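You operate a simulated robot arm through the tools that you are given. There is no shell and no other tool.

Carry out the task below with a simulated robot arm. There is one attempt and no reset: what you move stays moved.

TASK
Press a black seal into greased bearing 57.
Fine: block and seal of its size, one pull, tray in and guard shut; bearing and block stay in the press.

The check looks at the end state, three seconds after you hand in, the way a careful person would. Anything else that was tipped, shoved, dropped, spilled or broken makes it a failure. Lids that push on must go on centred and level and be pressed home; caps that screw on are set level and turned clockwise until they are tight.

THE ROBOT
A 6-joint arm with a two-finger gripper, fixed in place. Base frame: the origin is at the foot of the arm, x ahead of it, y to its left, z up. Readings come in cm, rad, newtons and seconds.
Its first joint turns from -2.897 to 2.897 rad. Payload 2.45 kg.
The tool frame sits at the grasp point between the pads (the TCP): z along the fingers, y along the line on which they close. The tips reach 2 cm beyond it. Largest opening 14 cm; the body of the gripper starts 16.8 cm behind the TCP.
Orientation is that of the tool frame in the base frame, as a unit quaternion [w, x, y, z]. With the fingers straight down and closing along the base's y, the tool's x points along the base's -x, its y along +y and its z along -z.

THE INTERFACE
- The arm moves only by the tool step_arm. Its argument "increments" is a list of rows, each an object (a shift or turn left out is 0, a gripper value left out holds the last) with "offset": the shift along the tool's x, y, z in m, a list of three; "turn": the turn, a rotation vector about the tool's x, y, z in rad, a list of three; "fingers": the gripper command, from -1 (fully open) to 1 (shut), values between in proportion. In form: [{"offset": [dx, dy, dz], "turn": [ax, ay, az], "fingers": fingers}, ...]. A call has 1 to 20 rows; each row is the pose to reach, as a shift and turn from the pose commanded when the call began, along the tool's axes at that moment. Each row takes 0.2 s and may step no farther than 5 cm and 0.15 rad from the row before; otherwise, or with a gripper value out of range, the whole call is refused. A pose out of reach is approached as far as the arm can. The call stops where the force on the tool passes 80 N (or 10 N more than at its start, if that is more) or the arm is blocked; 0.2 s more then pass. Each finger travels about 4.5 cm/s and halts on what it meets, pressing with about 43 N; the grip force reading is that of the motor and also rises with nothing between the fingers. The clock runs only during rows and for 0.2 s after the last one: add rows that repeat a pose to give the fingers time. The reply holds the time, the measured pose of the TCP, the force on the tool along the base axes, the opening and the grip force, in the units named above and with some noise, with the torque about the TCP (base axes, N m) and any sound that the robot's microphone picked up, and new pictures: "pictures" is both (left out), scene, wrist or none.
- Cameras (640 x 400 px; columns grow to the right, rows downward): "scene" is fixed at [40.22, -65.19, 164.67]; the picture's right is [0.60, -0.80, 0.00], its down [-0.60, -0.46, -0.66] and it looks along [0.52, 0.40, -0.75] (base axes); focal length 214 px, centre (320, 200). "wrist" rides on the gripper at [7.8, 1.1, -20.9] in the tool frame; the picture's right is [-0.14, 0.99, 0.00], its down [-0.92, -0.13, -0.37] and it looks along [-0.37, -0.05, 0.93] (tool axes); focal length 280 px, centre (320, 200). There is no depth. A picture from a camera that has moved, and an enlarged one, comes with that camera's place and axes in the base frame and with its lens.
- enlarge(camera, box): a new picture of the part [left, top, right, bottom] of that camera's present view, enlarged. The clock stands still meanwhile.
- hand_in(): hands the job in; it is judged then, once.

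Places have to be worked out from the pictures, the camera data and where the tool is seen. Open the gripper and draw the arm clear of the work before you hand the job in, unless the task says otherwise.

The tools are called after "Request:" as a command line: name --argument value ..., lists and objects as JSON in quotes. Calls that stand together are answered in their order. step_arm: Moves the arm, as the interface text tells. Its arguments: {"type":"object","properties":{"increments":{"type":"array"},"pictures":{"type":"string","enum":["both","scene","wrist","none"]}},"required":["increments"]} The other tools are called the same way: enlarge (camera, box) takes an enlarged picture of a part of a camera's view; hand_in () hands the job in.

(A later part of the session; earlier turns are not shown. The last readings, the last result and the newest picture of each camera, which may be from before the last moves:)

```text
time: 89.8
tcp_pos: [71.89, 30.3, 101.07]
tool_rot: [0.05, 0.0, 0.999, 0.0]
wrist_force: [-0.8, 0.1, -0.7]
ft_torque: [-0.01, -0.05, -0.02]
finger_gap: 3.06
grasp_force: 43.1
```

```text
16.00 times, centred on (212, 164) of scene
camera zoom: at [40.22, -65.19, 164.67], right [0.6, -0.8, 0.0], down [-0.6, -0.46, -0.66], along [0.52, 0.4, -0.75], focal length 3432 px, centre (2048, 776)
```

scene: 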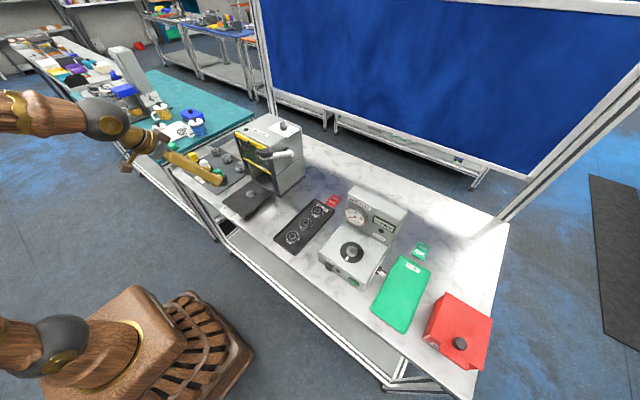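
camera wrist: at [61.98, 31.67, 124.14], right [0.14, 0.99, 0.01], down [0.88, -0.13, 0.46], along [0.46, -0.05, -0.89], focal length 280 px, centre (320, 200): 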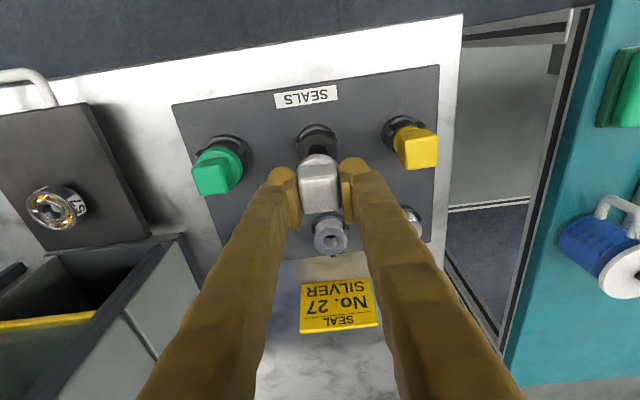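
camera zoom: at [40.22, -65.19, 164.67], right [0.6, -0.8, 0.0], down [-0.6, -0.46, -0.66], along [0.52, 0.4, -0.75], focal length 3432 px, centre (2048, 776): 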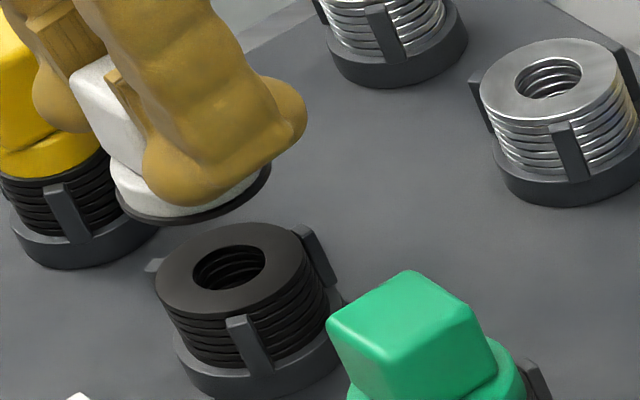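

A single black seal is now stuck under the white block, visible from both cameras. I'll carry it over to the bearing on the tray.

Request:
step_arm --increments '[{"offset": [-0.0025, 0.0, -0.025], "fingers": 1.0}, {"offset": [-0.005, 0.0, -0.0498]}, {"offset": [-0.007, -0.0385, -0.0496]}, {"offset": [-0.009, -0.077, -0.0494]}, {"offset": [-0.011, -0.1155, -0.0492]}, {"offset": [-0.013, -0.154, -0.049]}, {"offset": [-0.015, -0.1925, -0.0488]}, {"offset": [-0.017, -0.231, -0.0486]}, {"offset": [-0.019, -0.2695, -0.0484]}, {"offset": [-0.0209, -0.308, -0.0482]}, {"offset": [-0.0209, -0.308, -0.0482]}]' --pictures "wrist"

Request:
enlarge --camera "wrist" --box '[240, 90, 400, 190]'

Request:
enlarge --camera "scene" --box '[220, 160, 284, 208]'

```text
time: 92.2
tcp_pos: [73.34, -0.3, 105.94]
tool_rot: [0.05, 0.001, 0.999, 0.0]
wrist_force: [0.6, 0.6, -0.2]
ft_torque: [0.01, 0.0, 0.01]
finger_gap: 3.04
grasp_force: 42.9
camera wrist: at [63.6, 0.86, 125.86], right [0.14, 0.99, 0.01], down [0.88, -0.13, 0.46], along [0.46, -0.05, -0.89], focal length 280 px, centre (320, 200)
```

wrist: 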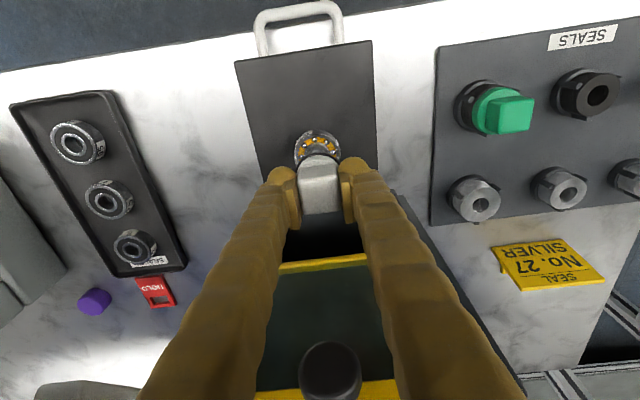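

```text
4.00 times, centred on (320, 140) of wrist
camera zoom: at [63.6, 0.86, 125.86], right [0.14, 0.99, 0.01], down [0.88, -0.13, 0.46], along [0.46, -0.05, -0.89], focal length 1122 px, centre (320, 440)
```

zoom: 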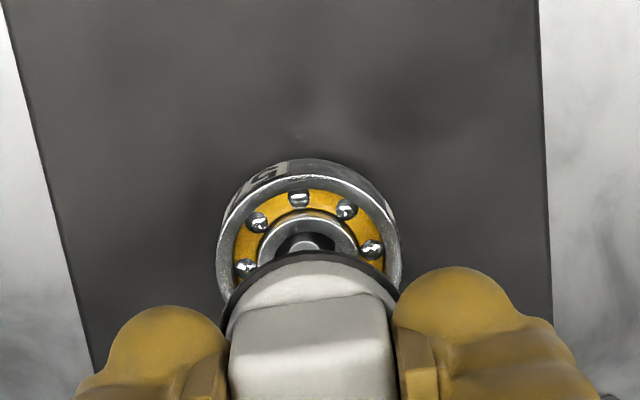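

```text
8.33 times, centred on (252, 184) of scene
camera zoom: at [40.22, -65.19, 164.67], right [0.6, -0.8, 0.0], down [-0.6, -0.46, -0.66], along [0.52, 0.4, -0.75], focal length 1787 px, centre (887, 333)
```

zoom: 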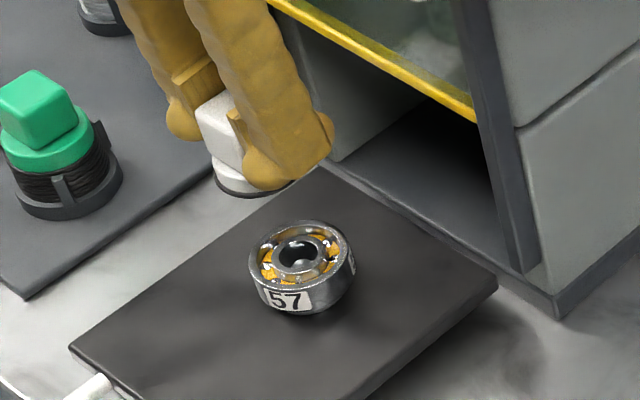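

The bearing lies at about (+0.19, −0.2) from the TCP. I'll correct and lower to just above it, then check alignment again.

Request:
step_arm --increments '[{"offset": [0.0, -0.0019, 0.012], "fingers": 1.0}, {"offset": [0.001, -0.0019, 0.03]}, {"offset": [0.002, -0.0019, 0.042]}, {"offset": [0.003, -0.0019, 0.049]}, {"offset": [0.003, -0.0019, 0.049]}]' --pictures "none"

Request:
enlarge --camera "wrist" --box '[260, 130, 380, 205]'

Request:
enlarge --camera "scene" --box '[230, 168, 278, 198]'

```text
time: 93.4
tcp_pos: [73.5, -0.55, 101.1]
tool_rot: [0.049, 0.001, 0.999, 0.001]
wrist_force: [0.3, -0.5, -0.6]
ft_torque: [-0.02, 0.01, 0.0]
finger_gap: 3.06
grasp_force: 42.7
```

```text
5.33 times, centred on (320, 168) of wrist
camera zoom: at [63.79, 0.55, 121.06], right [0.14, 0.99, 0.01], down [0.88, -0.13, 0.46], along [0.46, -0.05, -0.89], focal length 1495 px, centre (320, 373)
```

zoom: 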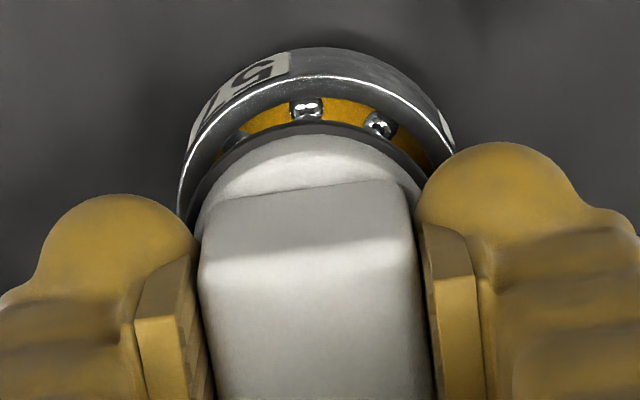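

```text
13.33 times, centred on (254, 183) of scene
camera zoom: at [40.22, -65.19, 164.67], right [0.6, -0.8, 0.0], down [-0.6, -0.46, -0.66], along [0.52, 0.4, -0.75], focal length 2860 px, centre (1200, 427)
```

zoom: 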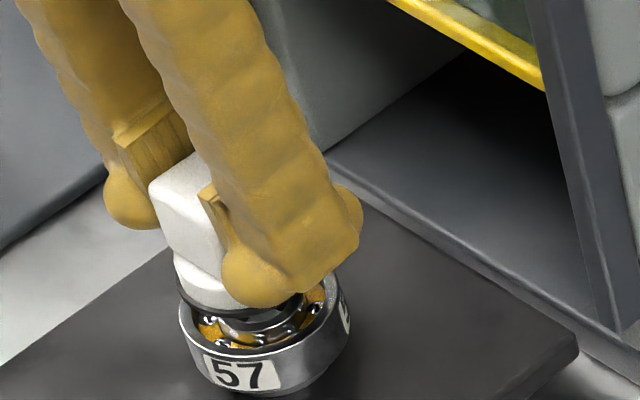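

Predicted and observed edges agree: bearing, seal and block are concentric to within about 0.05 cm. I'll lower toward contact.

Request:
step_arm --increments '[{"offset": [0.0004, 0.0, 0.004], "fingers": 1.0}, {"offset": [0.0008, 0.0, 0.008]}, {"offset": [0.001, 0.0, 0.01]}, {"offset": [0.001, 0.0, 0.01]}]' --pictures "none"

Request:
enlarge --camera "wrist" --box '[260, 130, 380, 205]'

Request:
enlarge --camera "scene" --box '[230, 168, 278, 198]'

```text
time: 94.4
tcp_pos: [73.67, -0.61, 99.99]
tool_rot: [0.049, 0.001, 0.999, 0.0]
wrist_force: [-0.1, 0.3, 0.1]
ft_torque: [-0.02, -0.05, -0.02]
finger_gap: 3.06
grasp_force: 43.3
```

```text
5.33 times, centred on (320, 168) of wrist
camera zoom: at [63.86, 0.42, 120.06], right [0.14, 0.99, 0.01], down [0.88, -0.13, 0.46], along [0.46, -0.05, -0.89], focal length 1495 px, centre (320, 373)
```

zoom: 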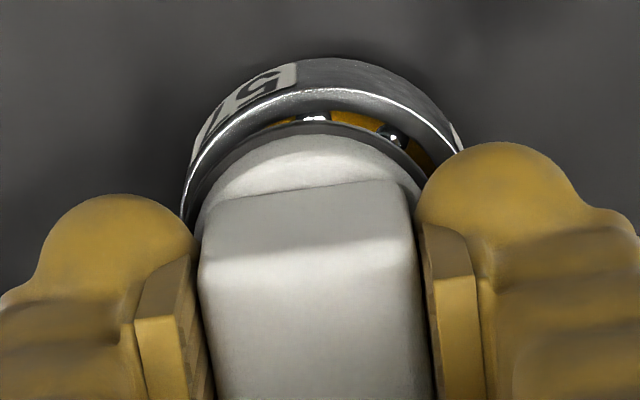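

```text
13.33 times, centred on (254, 183) of scene
camera zoom: at [40.22, -65.19, 164.67], right [0.6, -0.8, 0.0], down [-0.6, -0.46, -0.66], along [0.52, 0.4, -0.75], focal length 2860 px, centre (1200, 427)
```

zoom: 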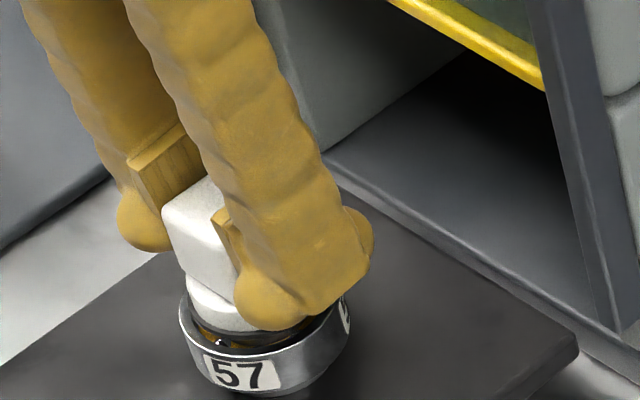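

The arm drifted slightly, and the bearing is now at about (−0.16, +0.14) from the TCP. I'll correct that before touching down.

Request:
step_arm --increments '[{"offset": [0.0008, 0.0007, -0.0005], "fingers": 1.0}, {"offset": [0.0016, 0.0014, -0.0005]}, {"offset": [0.0016, 0.0014, -0.0005]}]' --pictures "none"

Request:
enlarge --camera "wrist" --box '[260, 130, 380, 205]'

Request:
enlarge --camera "scene" --box '[234, 174, 266, 194]'

```text
time: 95.2
tcp_pos: [73.4, -0.42, 100.06]
tool_rot: [0.05, 0.0, 0.999, 0.0]
wrist_force: [0.0, -0.2, -0.6]
ft_torque: [0.0, -0.03, 0.02]
finger_gap: 3.04
grasp_force: 43.0
```

```text
5.33 times, centred on (320, 168) of wrist
camera zoom: at [63.71, 0.66, 120.1], right [0.14, 0.99, 0.01], down [0.88, -0.13, 0.46], along [0.46, -0.05, -0.89], focal length 1495 px, centre (320, 373)
```

zoom: 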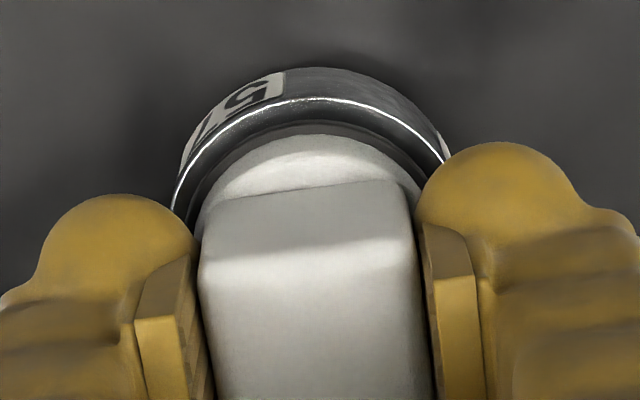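

```text
16.00 times, centred on (250, 184) of scene
camera zoom: at [40.22, -65.19, 164.67], right [0.6, -0.8, 0.0], down [-0.6, -0.46, -0.66], along [0.52, 0.4, -0.75], focal length 3432 px, centre (1440, 456)
```

zoom: 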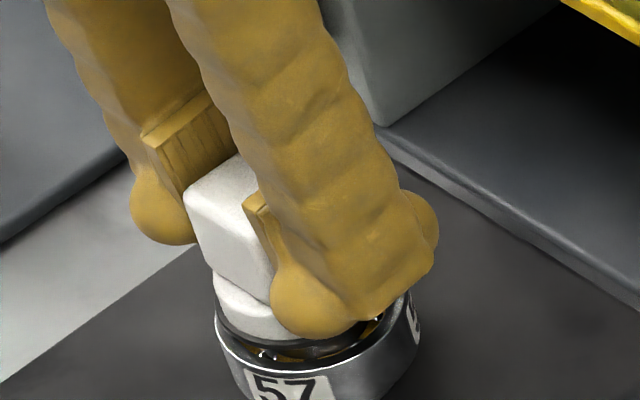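

All three are concentric now. I'll lower to touch.

Request:
step_arm --increments '[{"offset": [0.0001, 0.0, 0.0015], "fingers": 1.0}, {"offset": [0.0003, 0.0, 0.003]}, {"offset": [0.0003, 0.0, 0.003]}]' --pictures "none"

Request:
enlarge --camera "wrist" --box '[260, 130, 380, 205]'

```text
time: 96.0
tcp_pos: [73.41, -0.49, 99.9]
tool_rot: [0.05, 0.001, 0.999, 0.0]
wrist_force: [-0.2, -0.2, 0.7]
ft_torque: [-0.01, -0.03, 0.0]
finger_gap: 3.04
grasp_force: 42.9
```

```text
5.33 times, centred on (320, 168) of wrist
camera zoom: at [63.75, 0.56, 119.86], right [0.14, 0.99, 0.01], down [0.88, -0.13, 0.46], along [0.46, -0.05, -0.89], focal length 1495 px, centre (320, 373)
```

zoom: 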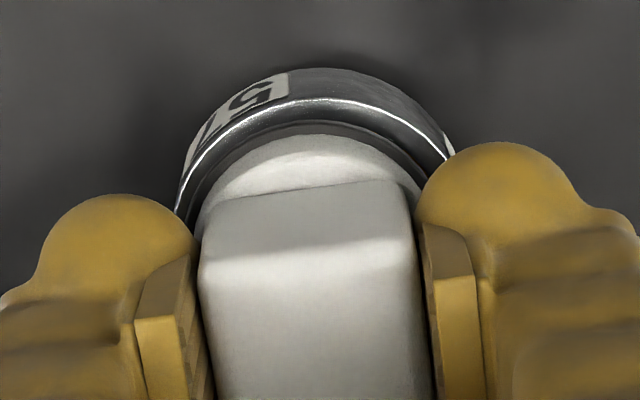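

Still just above it. I'll continue down in 0.2 cm steps.

Request:
step_arm --increments '[{"offset": [0.0001, 0.0, 0.001], "fingers": 1.0}, {"offset": [0.0002, 0.0, 0.002]}, {"offset": [0.0002, 0.0, 0.002]}]' --pictures "none"

Request:
step_arm --increments '[{"offset": [0.0001, 0.0, 0.001], "fingers": 1.0}, {"offset": [0.0001, 0.0, 0.0015]}, {"offset": [0.0001, 0.0, 0.0015]}]' --pictures "none"

Request:
enlarge --camera "wrist" --box '[260, 130, 380, 205]'

Request:
enlarge --camera "scene" --box '[234, 174, 266, 200]'

```text
time: 96.8
tcp_pos: [73.56, -0.62, 99.74]
tool_rot: [0.049, 0.001, 0.999, -0.001]
wrist_force: [-0.3, 0.3, -0.5]
ft_torque: [0.01, 0.0, 0.01]
finger_gap: 3.04
grasp_force: 43.1
```

```text
time: 97.6
tcp_pos: [73.37, -0.46, 99.46]
tool_rot: [0.049, 0.001, 0.999, 0.0]
wrist_force: [0.6, 0.4, 0.6]
ft_torque: [0.02, -0.02, -0.02]
finger_gap: 3.03
grasp_force: 42.8
```

```text
5.33 times, centred on (320, 168) of wrist
camera zoom: at [63.7, 0.56, 119.45], right [0.14, 0.99, 0.01], down [0.88, -0.13, 0.46], along [0.46, -0.05, -0.89], focal length 1495 px, centre (320, 373)
```

zoom: 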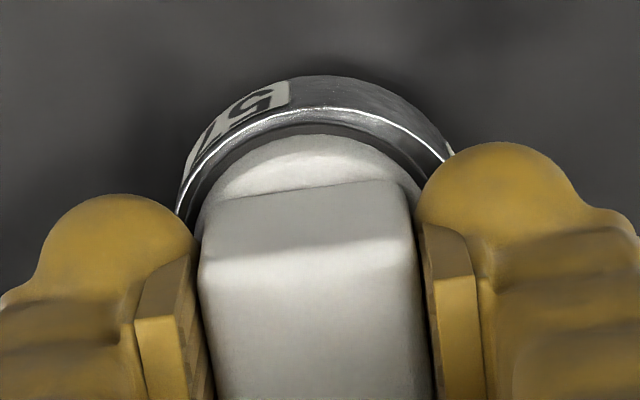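

```text
15.38 times, centred on (250, 187) of scene
camera zoom: at [40.22, -65.19, 164.67], right [0.6, -0.8, 0.0], down [-0.6, -0.46, -0.66], along [0.52, 0.4, -0.75], focal length 3300 px, centre (1397, 400)
```

zoom: 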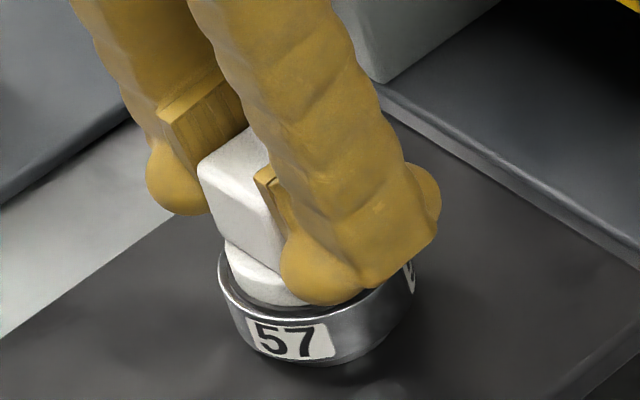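

The seal is right at the bearing's top level. I'll step down gently until there's contact.

Request:
step_arm --increments '[{"offset": [0.0001, 0.0, 0.001], "fingers": 1.0}, {"offset": [0.0001, 0.0, 0.0015]}, {"offset": [0.0001, 0.0, 0.0015]}]' --pictures "none"

Request:
enlarge --camera "wrist" --box '[260, 130, 380, 205]'

```text
time: 98.4
tcp_pos: [73.53, -0.54, 99.48]
tool_rot: [0.05, 0.001, 0.999, 0.0]
wrist_force: [1.3, -2.5, 16.9]
ft_torque: [0.02, -0.21, -0.02]
finger_gap: 3.03
grasp_force: 43.1
```

```text
5.33 times, centred on (320, 168) of wrist
camera zoom: at [63.73, 0.58, 119.42], right [0.14, 0.99, 0.01], down [0.88, -0.13, 0.46], along [0.46, -0.05, -0.89], focal length 1495 px, centre (320, 373)
```

zoom: 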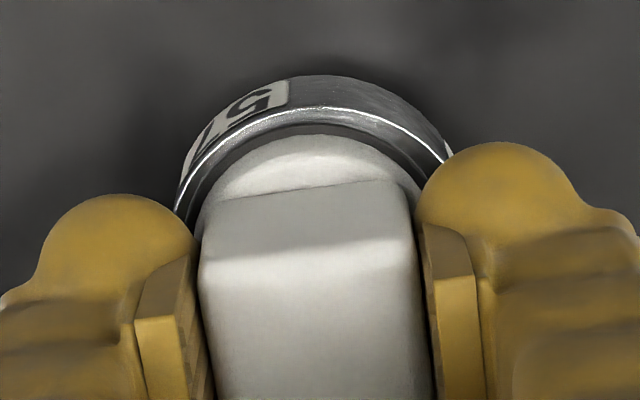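

Contact is 17 N, so the seal and block rest on the bearing. I'll ease off slightly and open.

Request:
step_arm --increments '[{"offset": [0.0, 0.0, -0.0008], "fingers": 1.0}, {"offset": [0.0, 0.0, -0.0008], "fingers": 0.6}, {"offset": [0.0, 0.0, -0.0008], "fingers": 0.343}, {"offset": [0.0, 0.0, -0.0008], "fingers": 0.3}, {"offset": [0.0, 0.0, -0.0008], "fingers": 0.3}]' --pictures "none"

Request:
enlarge --camera "wrist" --box '[260, 130, 380, 205]'

Request:
enlarge --camera "scene" --box '[234, 174, 266, 200]'

```text
time: 99.6
tcp_pos: [73.36, -0.47, 99.44]
tool_rot: [0.05, 0.001, 0.999, 0.001]
wrist_force: [-0.1, 0.2, -0.4]
ft_torque: [0.01, 0.03, 0.0]
finger_gap: 4.92
grasp_force: 0.0
```

```text
5.33 times, centred on (320, 168) of wrist
camera zoom: at [63.7, 0.62, 119.44], right [0.14, 0.99, 0.01], down [0.88, -0.13, 0.46], along [0.46, -0.05, -0.89], focal length 1495 px, centre (320, 373)
```

zoom: 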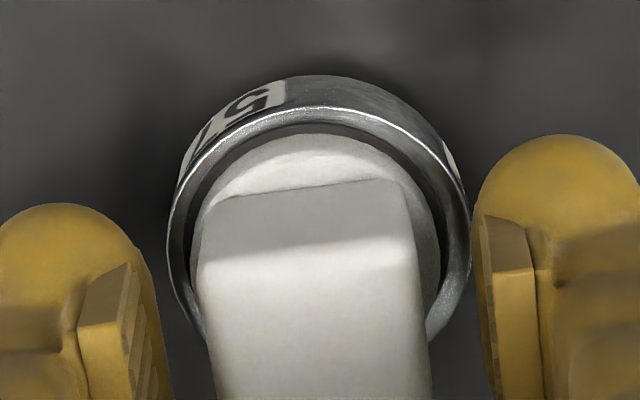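

```text
15.38 times, centred on (250, 187) of scene
camera zoom: at [40.22, -65.19, 164.67], right [0.6, -0.8, 0.0], down [-0.6, -0.46, -0.66], along [0.52, 0.4, -0.75], focal length 3300 px, centre (1397, 400)
```

zoom: 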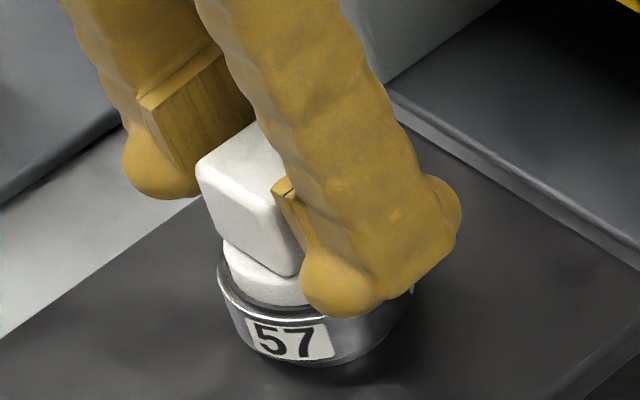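

Block, seal and bearing are concentric. I'll retreat upward, then move back to look at the tray handle before pushing the tray in.

Request:
step_arm --increments '[{"offset": [-0.002, 0.0, -0.02], "fingers": 0.3}, {"offset": [-0.005, 0.0, -0.05]}, {"offset": [-0.009, 0.0, -0.09]}, {"offset": [0.03, 0.0, -0.1], "fingers": 0.6}, {"offset": [0.07, 0.0, -0.1], "fingers": 1.0}, {"offset": [0.11, 0.0, -0.1]}, {"offset": [0.15, 0.0, -0.1], "turn": [0, -0.1, 0]}, {"offset": [0.185, 0.0, -0.09], "turn": [0, -0.2, 0]}, {"offset": [0.215, 0.0, -0.08], "turn": [0, -0.3, 0]}, {"offset": [0.24, 0.0, -0.07], "turn": [0, -0.4, 0]}, {"offset": [0.24, 0.0, -0.07], "turn": [0, -0.4, 0]}]' --pictures "both"

Request:
enlarge --camera "wrist" --box '[220, 150, 420, 300]'

Request:
enlarge --camera "scene" --box '[210, 160, 274, 220]'

```text
time: 102.0
tcp_pos: [48.99, -0.16, 104.14]
tool_rot: [0.247, 0.001, 0.969, -0.001]
wrist_force: [-0.1, 1.6, 0.9]
ft_torque: [-0.01, -0.04, -0.02]
finger_gap: 0.0
grasp_force: 29.4
camera wrist: at [32.12, 0.96, 118.69], right [0.12, 0.99, 0.07], down [0.63, -0.13, 0.77], along [0.77, -0.05, -0.64], focal length 280 px, centre (320, 200)
```

scene: 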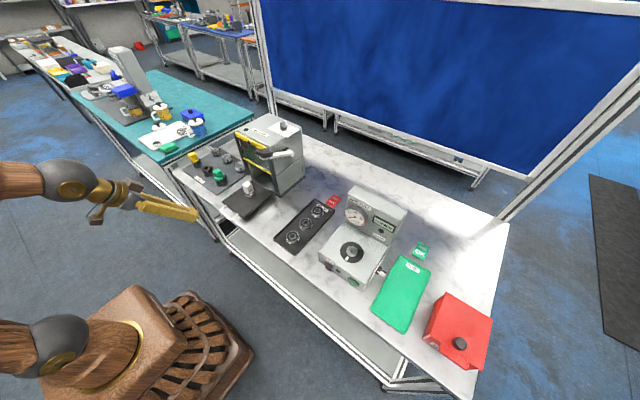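
wrist: 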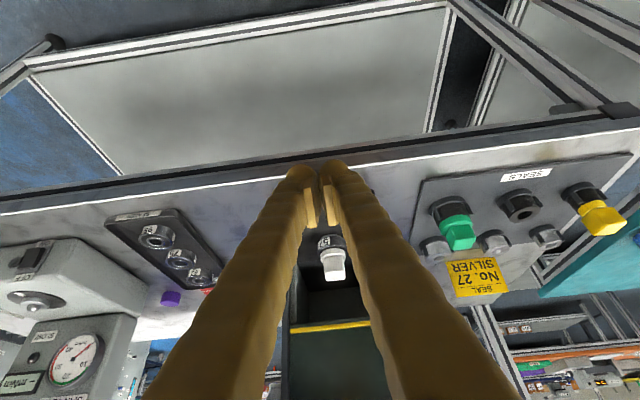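

```text
2.67 times, centred on (320, 225) of wrist
camera zoom: at [32.12, 0.96, 118.69], right [0.12, 0.99, 0.07], down [0.63, -0.13, 0.77], along [0.77, -0.05, -0.64], focal length 748 px, centre (320, 133)
```

zoom: 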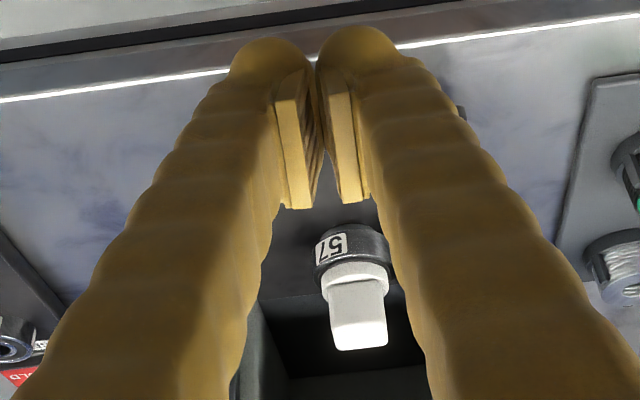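

```text
6.67 times, centred on (242, 190) of scene
camera zoom: at [40.22, -65.19, 164.67], right [0.6, -0.8, 0.0], down [-0.6, -0.46, -0.66], along [0.52, 0.4, -0.75], focal length 1430 px, centre (840, 267)
```

zoom: 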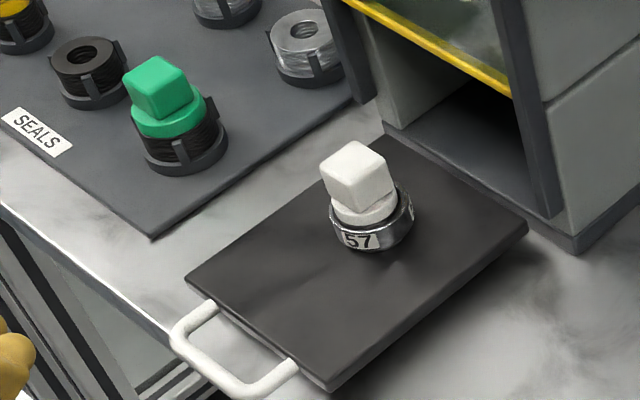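

The bar of the U-shaped handle is at about (59.4, −0.5, 92.3). I'll reduce the tilt to 0.2 and bring the closed fingers down in front of the bar.

Request:
step_arm --increments '[{"offset": [-0.007, -0.001, 0.018], "turn": [0, 0.1, 0], "fingers": 1.0}, {"offset": [-0.014, -0.002, 0.036], "turn": [0, 0.2, 0]}, {"offset": [-0.021, -0.003, 0.055], "turn": [0, 0.3, 0]}, {"offset": [-0.0282, -0.0034, 0.0735], "turn": [0, 0.3, 0]}, {"offset": [-0.0282, -0.0034, 0.0735], "turn": [0, 0.3, 0]}]' --pictures "wrist"

Request:
enlarge --camera "scene" --box '[190, 160, 270, 230]'

Request:
enlarge --camera "wrist" --box '[220, 120, 420, 245]'

```text
time: 103.2
tcp_pos: [54.82, -0.5, 99.02]
tool_rot: [0.099, 0.001, 0.995, -0.001]
wrist_force: [0.6, 0.4, 0.9]
ft_torque: [0.0, -0.01, -0.01]
finger_gap: 0.0
grasp_force: 29.6
camera wrist: at [43.17, 0.54, 117.96], right [0.14, 0.99, 0.03], down [0.83, -0.13, 0.54], along [0.54, -0.05, -0.84], focal length 280 px, centre (320, 200)
```

wrist: 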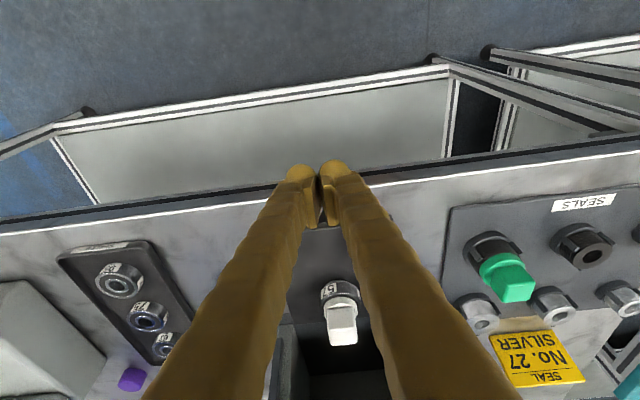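

```text
5.71 times, centred on (230, 195) of scene
camera zoom: at [40.22, -65.19, 164.67], right [0.6, -0.8, 0.0], down [-0.6, -0.46, -0.66], along [0.52, 0.4, -0.75], focal length 1226 px, centre (834, 229)
```

zoom: 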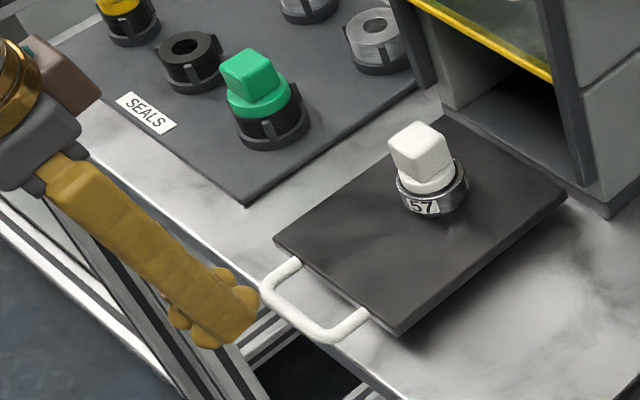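

```text
3.20 times, centred on (320, 182) of wrist
camera zoom: at [43.17, 0.54, 117.96], right [0.14, 0.99, 0.03], down [0.83, -0.13, 0.54], along [0.54, -0.05, -0.84], focal length 897 px, centre (320, 256)
```

zoom: 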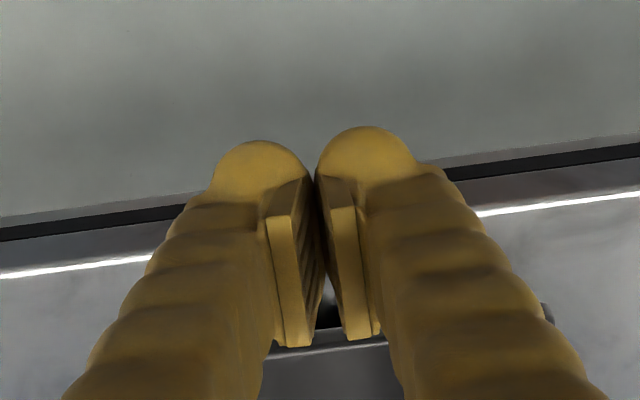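

The fingers are in front of the handle and clear of the bench edge. I'll lower to bar height, TCP z≈94.3.

Request:
step_arm --increments '[{"offset": [0.003, 0.0, 0.015], "fingers": 1.0}, {"offset": [0.006, 0.0, 0.03]}, {"offset": [0.0093, 0.0, 0.0461]}, {"offset": [0.0093, 0.0, 0.0461]}]' --pictures "none"

Request:
enlarge --camera "scene" --box '[205, 175, 265, 225]'

Request:
enlarge --camera "wrist" --box '[220, 120, 420, 245]'

```text
time: 104.2
tcp_pos: [54.84, -0.82, 94.15]
tool_rot: [0.1, 0.002, 0.995, -0.001]
wrist_force: [-0.8, 0.4, -0.3]
ft_torque: [0.0, 0.03, -0.02]
finger_gap: 0.0
grasp_force: 29.0
```

```text
8.00 times, centred on (235, 200) of scene
camera zoom: at [40.22, -65.19, 164.67], right [0.6, -0.8, 0.0], down [-0.6, -0.46, -0.66], along [0.52, 0.4, -0.75], focal length 1716 px, centre (1000, 200)
```

zoom: 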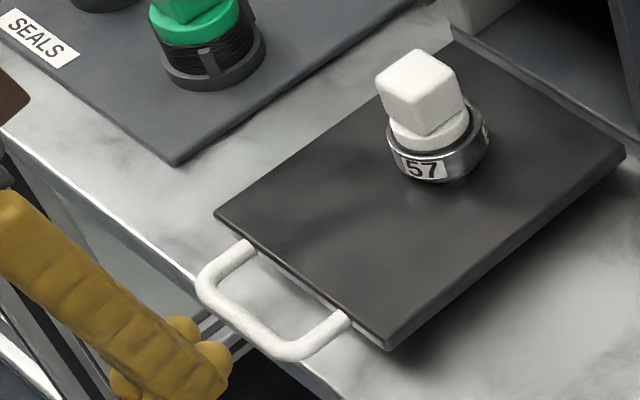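

```text
3.20 times, centred on (320, 182) of wrist
camera zoom: at [43.19, 0.35, 113.07], right [0.14, 0.99, 0.03], down [0.83, -0.13, 0.54], along [0.54, -0.05, -0.84], focal length 897 px, centre (320, 256)
```

zoom: 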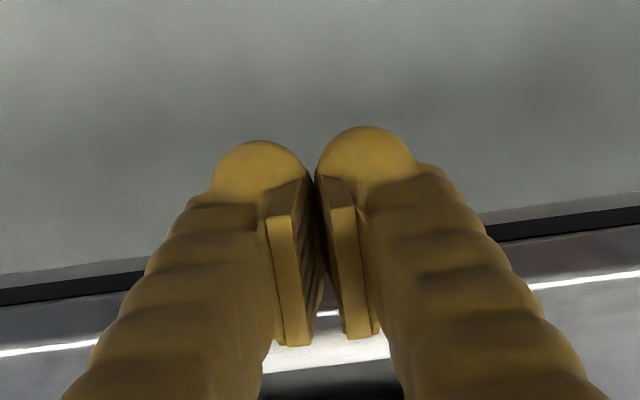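

The bar is directly ahead of the fingers. I'll push forward slowly in +x with a +0.3 y correction, and watch the force.

Request:
step_arm --increments '[{"offset": [-0.0098, 0.003, 0.002], "fingers": 1.0}, {"offset": [-0.0196, 0.003, 0.004]}, {"offset": [-0.0294, 0.003, 0.006]}, {"offset": [-0.0392, 0.003, 0.008]}, {"offset": [-0.0392, 0.003, 0.008]}]' --pictures "none"

Request:
enlarge --camera "scene" --box '[205, 165, 275, 225]'

```text
time: 105.4
tcp_pos: [58.98, -0.57, 94.18]
tool_rot: [0.1, 0.001, 0.995, 0.0]
wrist_force: [-0.5, -0.5, 1.1]
ft_torque: [0.0, 0.04, -0.01]
finger_gap: 0.0
grasp_force: 29.6
```

```text
6.67 times, centred on (240, 195) of scene
camera zoom: at [40.22, -65.19, 164.67], right [0.6, -0.8, 0.0], down [-0.6, -0.46, -0.66], along [0.52, 0.4, -0.75], focal length 1430 px, centre (853, 233)
```

zoom: 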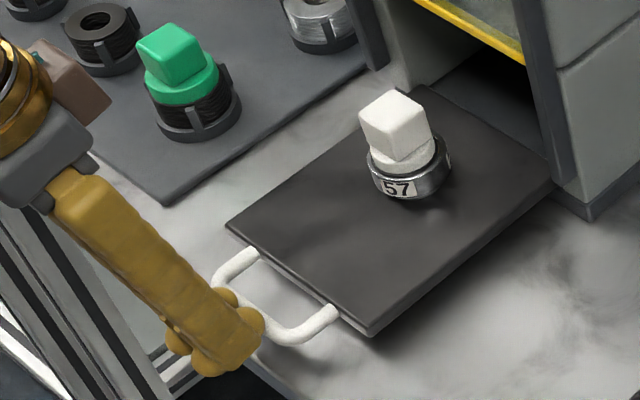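

The tray slides easily and has moved about 2 cm, with the block steady. I'll keep pushing slowly.

Request:
step_arm --increments '[{"offset": [-0.0078, 0.0, 0.0016]}, {"offset": [-0.0157, 0.0, 0.0032]}, {"offset": [-0.0235, 0.0, 0.0048]}, {"offset": [-0.0314, 0.0, 0.0064]}, {"offset": [-0.0392, 0.0, 0.008]}, {"offset": [-0.047, 0.0, 0.0096]}, {"offset": [-0.0549, 0.0, 0.0111]}, {"offset": [-0.0627, 0.0, 0.0127]}, {"offset": [-0.0706, 0.0, 0.0143]}, {"offset": [-0.0784, 0.0, 0.0159]}, {"offset": [-0.0784, 0.0, 0.0159]}]' --pictures "both"

Request:
enlarge --camera "scene" --box '[215, 150, 295, 215]'

```text
time: 107.8
tcp_pos: [67.0, -0.48, 94.21]
tool_rot: [0.1, 0.001, 0.995, 0.0]
wrist_force: [-0.6, -0.2, 0.3]
ft_torque: [0.01, -0.01, -0.01]
finger_gap: 0.0
grasp_force: 29.2
camera wrist: at [55.24, 0.57, 113.14], right [0.14, 0.99, 0.03], down [0.83, -0.13, 0.54], along [0.54, -0.05, -0.84], focal length 280 px, centre (320, 200)
```

scene: 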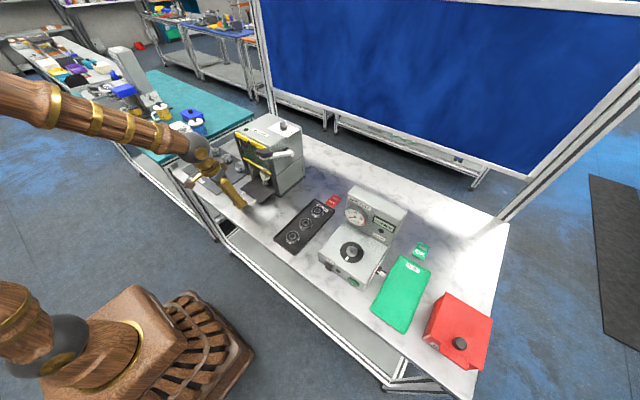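
wrist: 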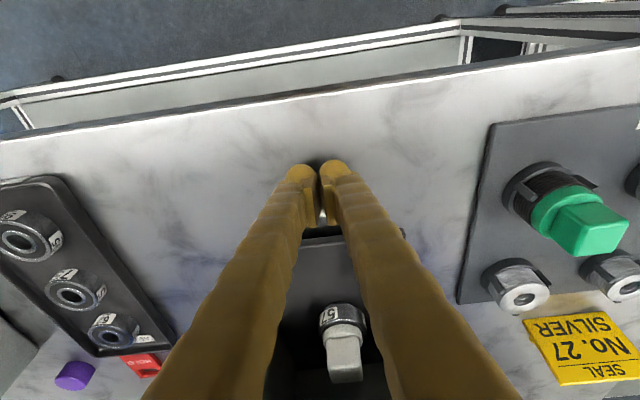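

```text
6.15 times, centred on (255, 182) of scene
camera zoom: at [40.22, -65.19, 164.67], right [0.6, -0.8, 0.0], down [-0.6, -0.46, -0.66], along [0.52, 0.4, -0.75], focal length 1320 px, centre (720, 308)
```

zoom: 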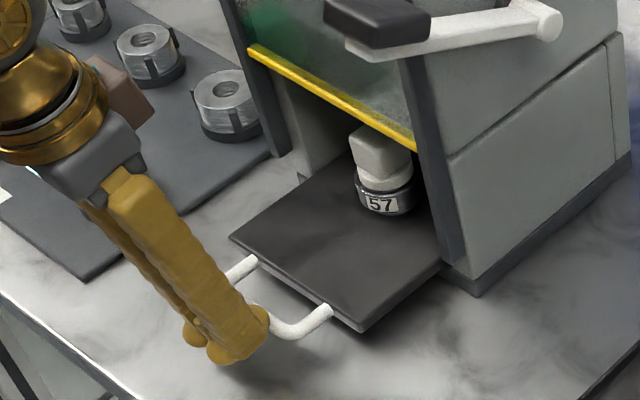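

The block cleared under the guard bar. I'll keep pushing, slower toward the end, watching for the stop.

Request:
step_arm --increments '[{"offset": [-0.0078, 0.0, 0.0016]}, {"offset": [-0.0157, 0.0, 0.0032]}, {"offset": [-0.0235, 0.0, 0.0048]}, {"offset": [-0.0314, 0.0, 0.0064]}, {"offset": [-0.0392, 0.0, 0.008]}, {"offset": [-0.047, 0.0, 0.0096]}, {"offset": [-0.0549, 0.0, 0.0111]}, {"offset": [-0.0549, 0.0, 0.0111]}]' --pictures "wrist"

Request:
enlarge --camera "scene" --box '[215, 140, 305, 210]'

```text
time: 109.6
tcp_pos: [72.33, -0.46, 94.11]
tool_rot: [0.101, 0.001, 0.995, 0.0]
wrist_force: [0.1, 0.5, 0.7]
ft_torque: [0.0, 0.01, -0.01]
finger_gap: 0.0
grasp_force: 29.1
camera wrist: at [60.67, 0.51, 113.1], right [0.14, 0.99, 0.03], down [0.83, -0.13, 0.54], along [0.54, -0.05, -0.84], focal length 280 px, centre (320, 200)
```

wrist: 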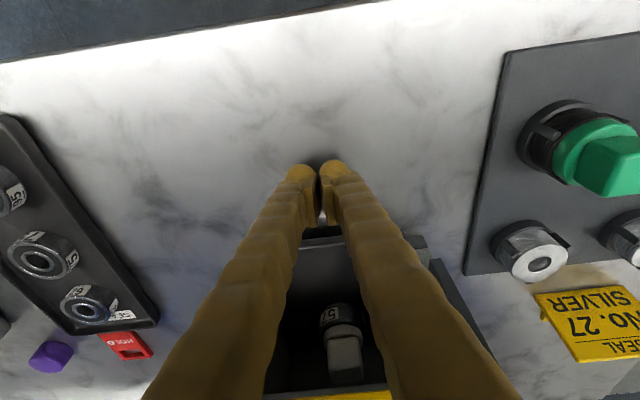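

```text
5.71 times, centred on (260, 175) of scene
camera zoom: at [40.22, -65.19, 164.67], right [0.6, -0.8, 0.0], down [-0.6, -0.46, -0.66], along [0.52, 0.4, -0.75], focal length 1226 px, centre (663, 343)
```

zoom: 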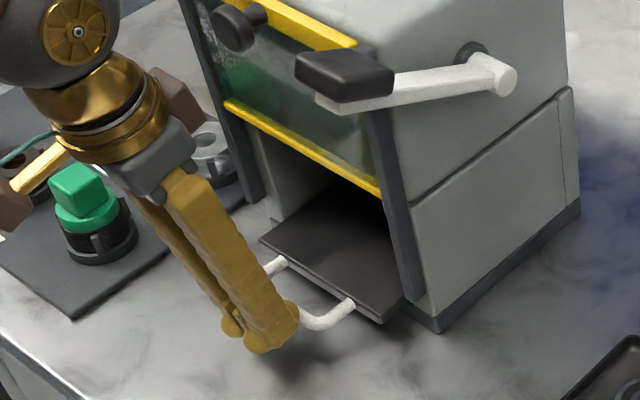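

There's no stop yet, and about 4–5 cm of slab still sticks out. I'll continue carefully in 0.5 cm steps.

Request:
step_arm --increments '[{"offset": [-0.0049, 0.0, 0.001]}, {"offset": [-0.0098, 0.0, 0.002]}, {"offset": [-0.0147, 0.0, 0.003]}, {"offset": [-0.0196, 0.0, 0.004]}, {"offset": [-0.0245, 0.0, 0.005]}, {"offset": [-0.0294, 0.0, 0.006]}, {"offset": [-0.0294, 0.0, 0.006]}]' --pictures "none"

Request:
enlarge --camera "scene" --box '[215, 140, 305, 210]'

```text
time: 110.8
tcp_pos: [74.08, -0.36, 94.19]
tool_rot: [0.094, 0.001, 0.996, 0.0]
wrist_force: [-22.8, 4.0, 21.6]
ft_torque: [0.14, -0.17, 0.19]
finger_gap: 0.59
grasp_force: 29.2
stopped in row 5: the force on the tool passed its limit at 96 N (the readings are from after the stop); the commanded pose is now the measured one
```

```text
5.71 times, centred on (260, 175) of scene
camera zoom: at [40.22, -65.19, 164.67], right [0.6, -0.8, 0.0], down [-0.6, -0.46, -0.66], along [0.52, 0.4, -0.75], focal length 1226 px, centre (663, 343)
```

zoom: 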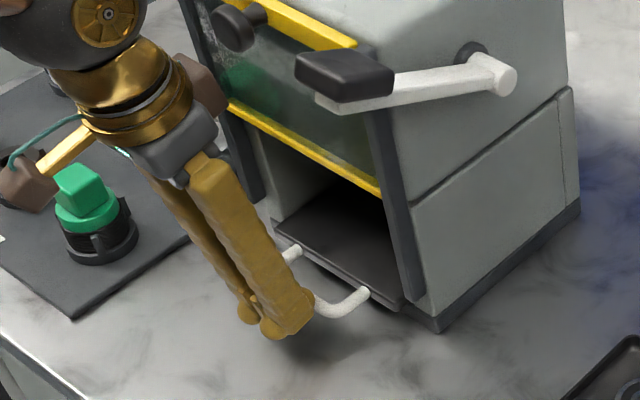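

The push stopped at 96 N with the slab flush in the press front, so the tray has reached its end stop after about 17 cm of travel. I'll back off and look.

Request:
step_arm --increments '[{"offset": [0.01, 0.0, -0.002], "fingers": 1.0}, {"offset": [0.03, 0.0, -0.006]}, {"offset": [0.06, 0.0, -0.012]}, {"offset": [0.09, 0.0, -0.03]}, {"offset": [0.11, 0.0, -0.07]}, {"offset": [0.12, 0.0, -0.11]}, {"offset": [0.12, 0.0, -0.11]}]' --pictures "wrist"

Request:
enlarge --camera "scene" --box '[225, 130, 305, 200]'

Request:
enlarge --camera "wrist" --box '[220, 180, 440, 400]'

```text
time: 112.3
tcp_pos: [60.11, -0.96, 102.34]
tool_rot: [0.095, 0.0, 0.995, 0.0]
wrist_force: [-0.6, -0.3, -1.1]
ft_torque: [-0.01, 0.02, 0.04]
finger_gap: 0.02
grasp_force: 29.1
camera wrist: at [48.56, 0.19, 121.5], right [0.14, 0.99, 0.03], down [0.83, -0.13, 0.54], along [0.53, -0.05, -0.84], focal length 280 px, centre (320, 200)
```

wrist: 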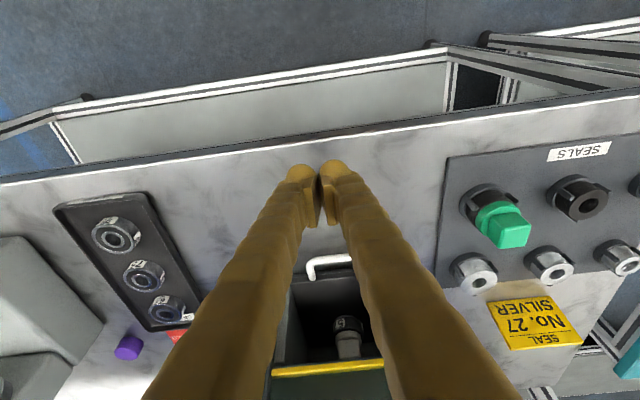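

```text
5.71 times, centred on (265, 165) of scene
camera zoom: at [40.22, -65.19, 164.67], right [0.6, -0.8, 0.0], down [-0.6, -0.46, -0.66], along [0.52, 0.4, -0.75], focal length 1226 px, centre (634, 400)
```

zoom: 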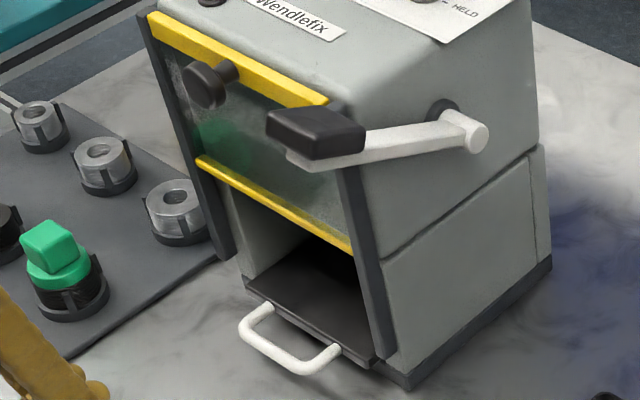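

```text
1.82 times, centred on (330, 290) of wrist
camera zoom: at [48.56, 0.19, 121.5], right [0.14, 0.99, 0.03], down [0.83, -0.13, 0.54], along [0.53, -0.05, -0.84], focal length 510 px, centre (302, 36)
```

zoom: 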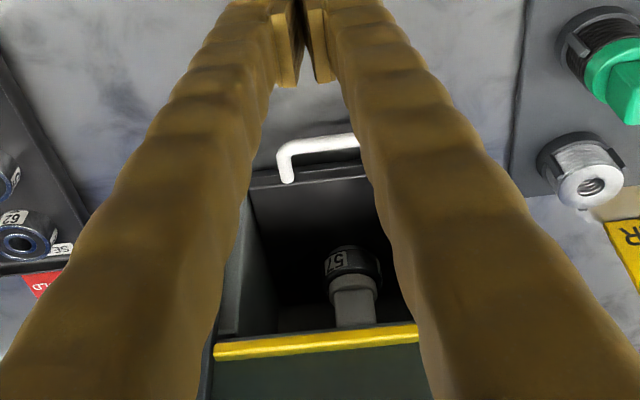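

The tray is home, with only the handle outside. Next is the guard. I'll rise and look at its knob and the lever from the front.

Request:
step_arm --increments '[{"offset": [0.005, 0.0, -0.04], "turn": [0, -0.06, 0], "fingers": 0.2}, {"offset": [0.01, 0.0, -0.08], "turn": [0, -0.12, 0], "fingers": -0.2}, {"offset": [0.015, 0.0, -0.12], "turn": [0, -0.18, 0], "fingers": -0.6}, {"offset": [0.02, 0.0, -0.15], "turn": [0, -0.24, 0], "fingers": -1.0}, {"offset": [0.025, 0.0, -0.165], "turn": [0, -0.31, 0], "fingers": -1.0}, {"offset": [0.025, 0.0, -0.165], "turn": [0, -0.31, 0], "fingers": -1.0}]' --pictures "wrist"

Request:
enlarge --camera "wrist" --box '[230, 200, 420, 330]'

Request:
enlarge --camera "scene" --box '[228, 122, 288, 162]'

```text
time: 113.8
tcp_pos: [54.68, -0.52, 118.31]
tool_rot: [0.248, 0.0, 0.969, 0.0]
wrist_force: [0.0, -0.3, 0.1]
ft_torque: [0.01, -0.02, -0.01]
finger_gap: 11.97
grasp_force: 0.1
camera wrist: at [37.92, 0.64, 132.91], right [0.12, 0.99, 0.07], down [0.63, -0.13, 0.77], along [0.77, -0.05, -0.64], focal length 280 px, centre (320, 200)
```

wrist: 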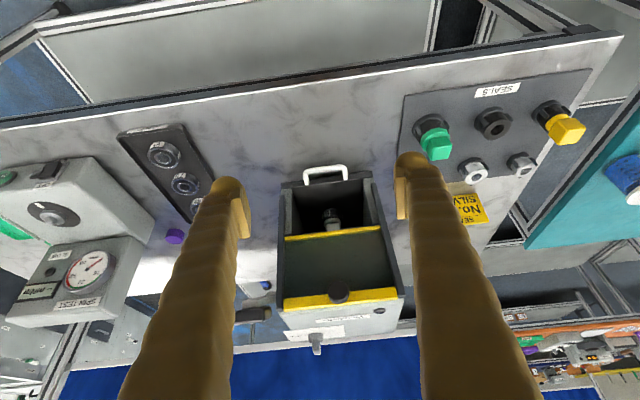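

```text
3.08 times, centred on (325, 265) of wrist
camera zoom: at [37.92, 0.64, 132.91], right [0.12, 0.99, 0.07], down [0.63, -0.13, 0.77], along [0.77, -0.05, -0.64], focal length 863 px, centre (305, 0)
```

zoom: 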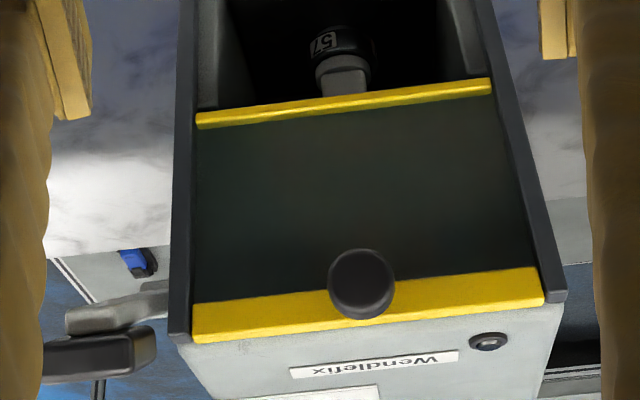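

```text
10.00 times, centred on (258, 142) of scene
camera zoom: at [40.22, -65.19, 164.67], right [0.6, -0.8, 0.0], down [-0.6, -0.46, -0.66], along [0.52, 0.4, -0.75], focal length 2145 px, centre (940, 780)
```

zoom: 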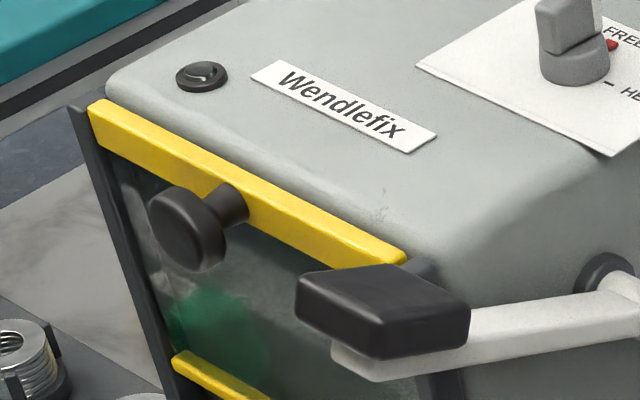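

The knob is a mushroom about 3.1 cm across, with its head at about (77.5–78.6, −0.6, 117.5). The guard's lower bar is at z≈106. I'll straighten to vertical with closed fingers and move above the knob, so the valley between the fingertips straddles it.

Request:
step_arm --increments '[{"offset": [-0.03, -0.0005, -0.0043], "turn": [0, 0.1, 0], "fingers": 0.0}, {"offset": [-0.06, -0.0005, -0.0086], "turn": [0, 0.2, 0], "fingers": 0.5}, {"offset": [-0.09, -0.0005, -0.0129], "turn": [0, 0.3, 0], "fingers": 1.0}, {"offset": [-0.12, -0.0005, -0.0172], "turn": [0, 0.4, 0], "fingers": 1.0}, {"offset": [-0.1485, -0.0005, -0.0215], "turn": [0, 0.5, 0], "fingers": 1.0}, {"offset": [-0.1485, -0.0005, -0.0215], "turn": [0, 0.5, 0], "fingers": 1.0}, {"offset": [-0.1485, -0.0005, -0.0215], "turn": [0, 0.5, 0], "fingers": 1.0}, {"offset": [-0.1485, -0.0005, -0.0215], "turn": [0, 0.5, 0], "fingers": 1.0}]' --pictures "wrist"

Request:
enlarge --camera "wrist" --box '[240, 180, 420, 300]'

Request:
enlarge --camera "scene" --box '[218, 112, 298, 162]'

```text
time: 115.5
tcp_pos: [66.78, -0.64, 127.38]
tool_rot: [0.0, 0.0, 1.0, 0.0]
wrist_force: [-0.2, 0.1, -0.3]
ft_torque: [0.05, -0.01, 0.02]
finger_gap: 0.01
grasp_force: 29.3
camera wrist: at [59.07, 0.48, 148.26], right [0.14, 0.99, 0.0], down [0.92, -0.13, 0.37], along [0.37, -0.05, -0.93], focal length 280 px, centre (320, 200)
```

wrist: 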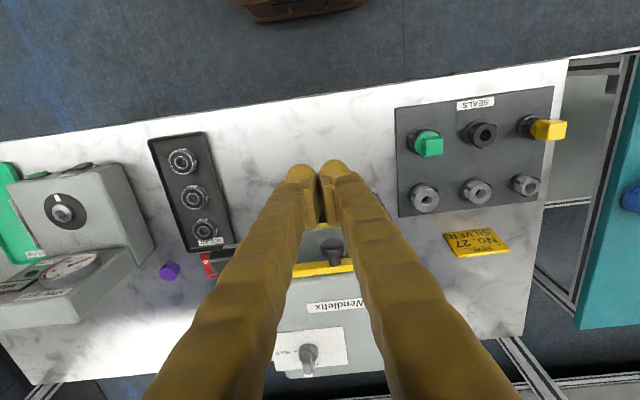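

```text
3.33 times, centred on (330, 240) of wrist
camera zoom: at [59.07, 0.48, 148.26], right [0.14, 0.99, 0.0], down [0.92, -0.13, 0.37], along [0.37, -0.05, -0.93], focal length 935 px, centre (287, 67)
```

zoom: 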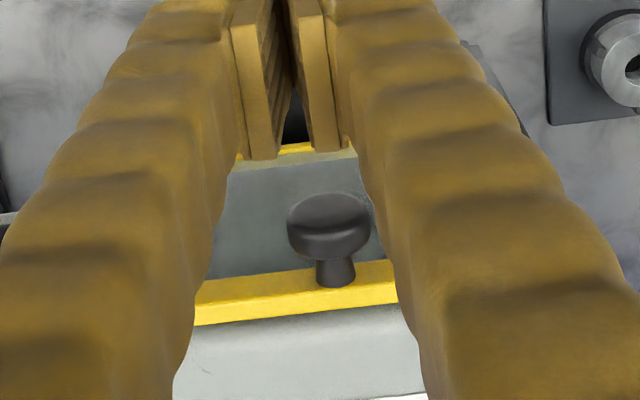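

```text
8.00 times, centred on (258, 137) of scene
camera zoom: at [40.22, -65.19, 164.67], right [0.6, -0.8, 0.0], down [-0.6, -0.46, -0.66], along [0.52, 0.4, -0.75], focal length 1716 px, centre (816, 704)
```

zoom: 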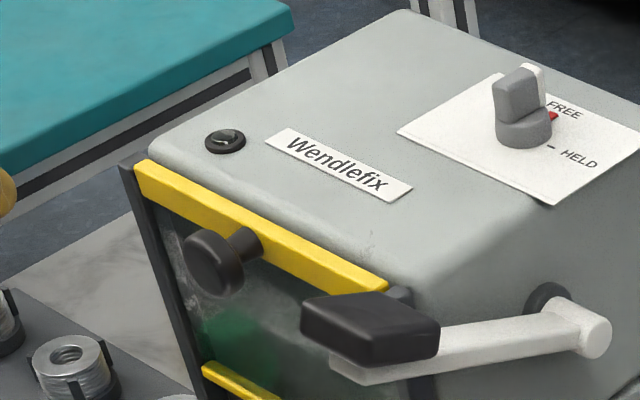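

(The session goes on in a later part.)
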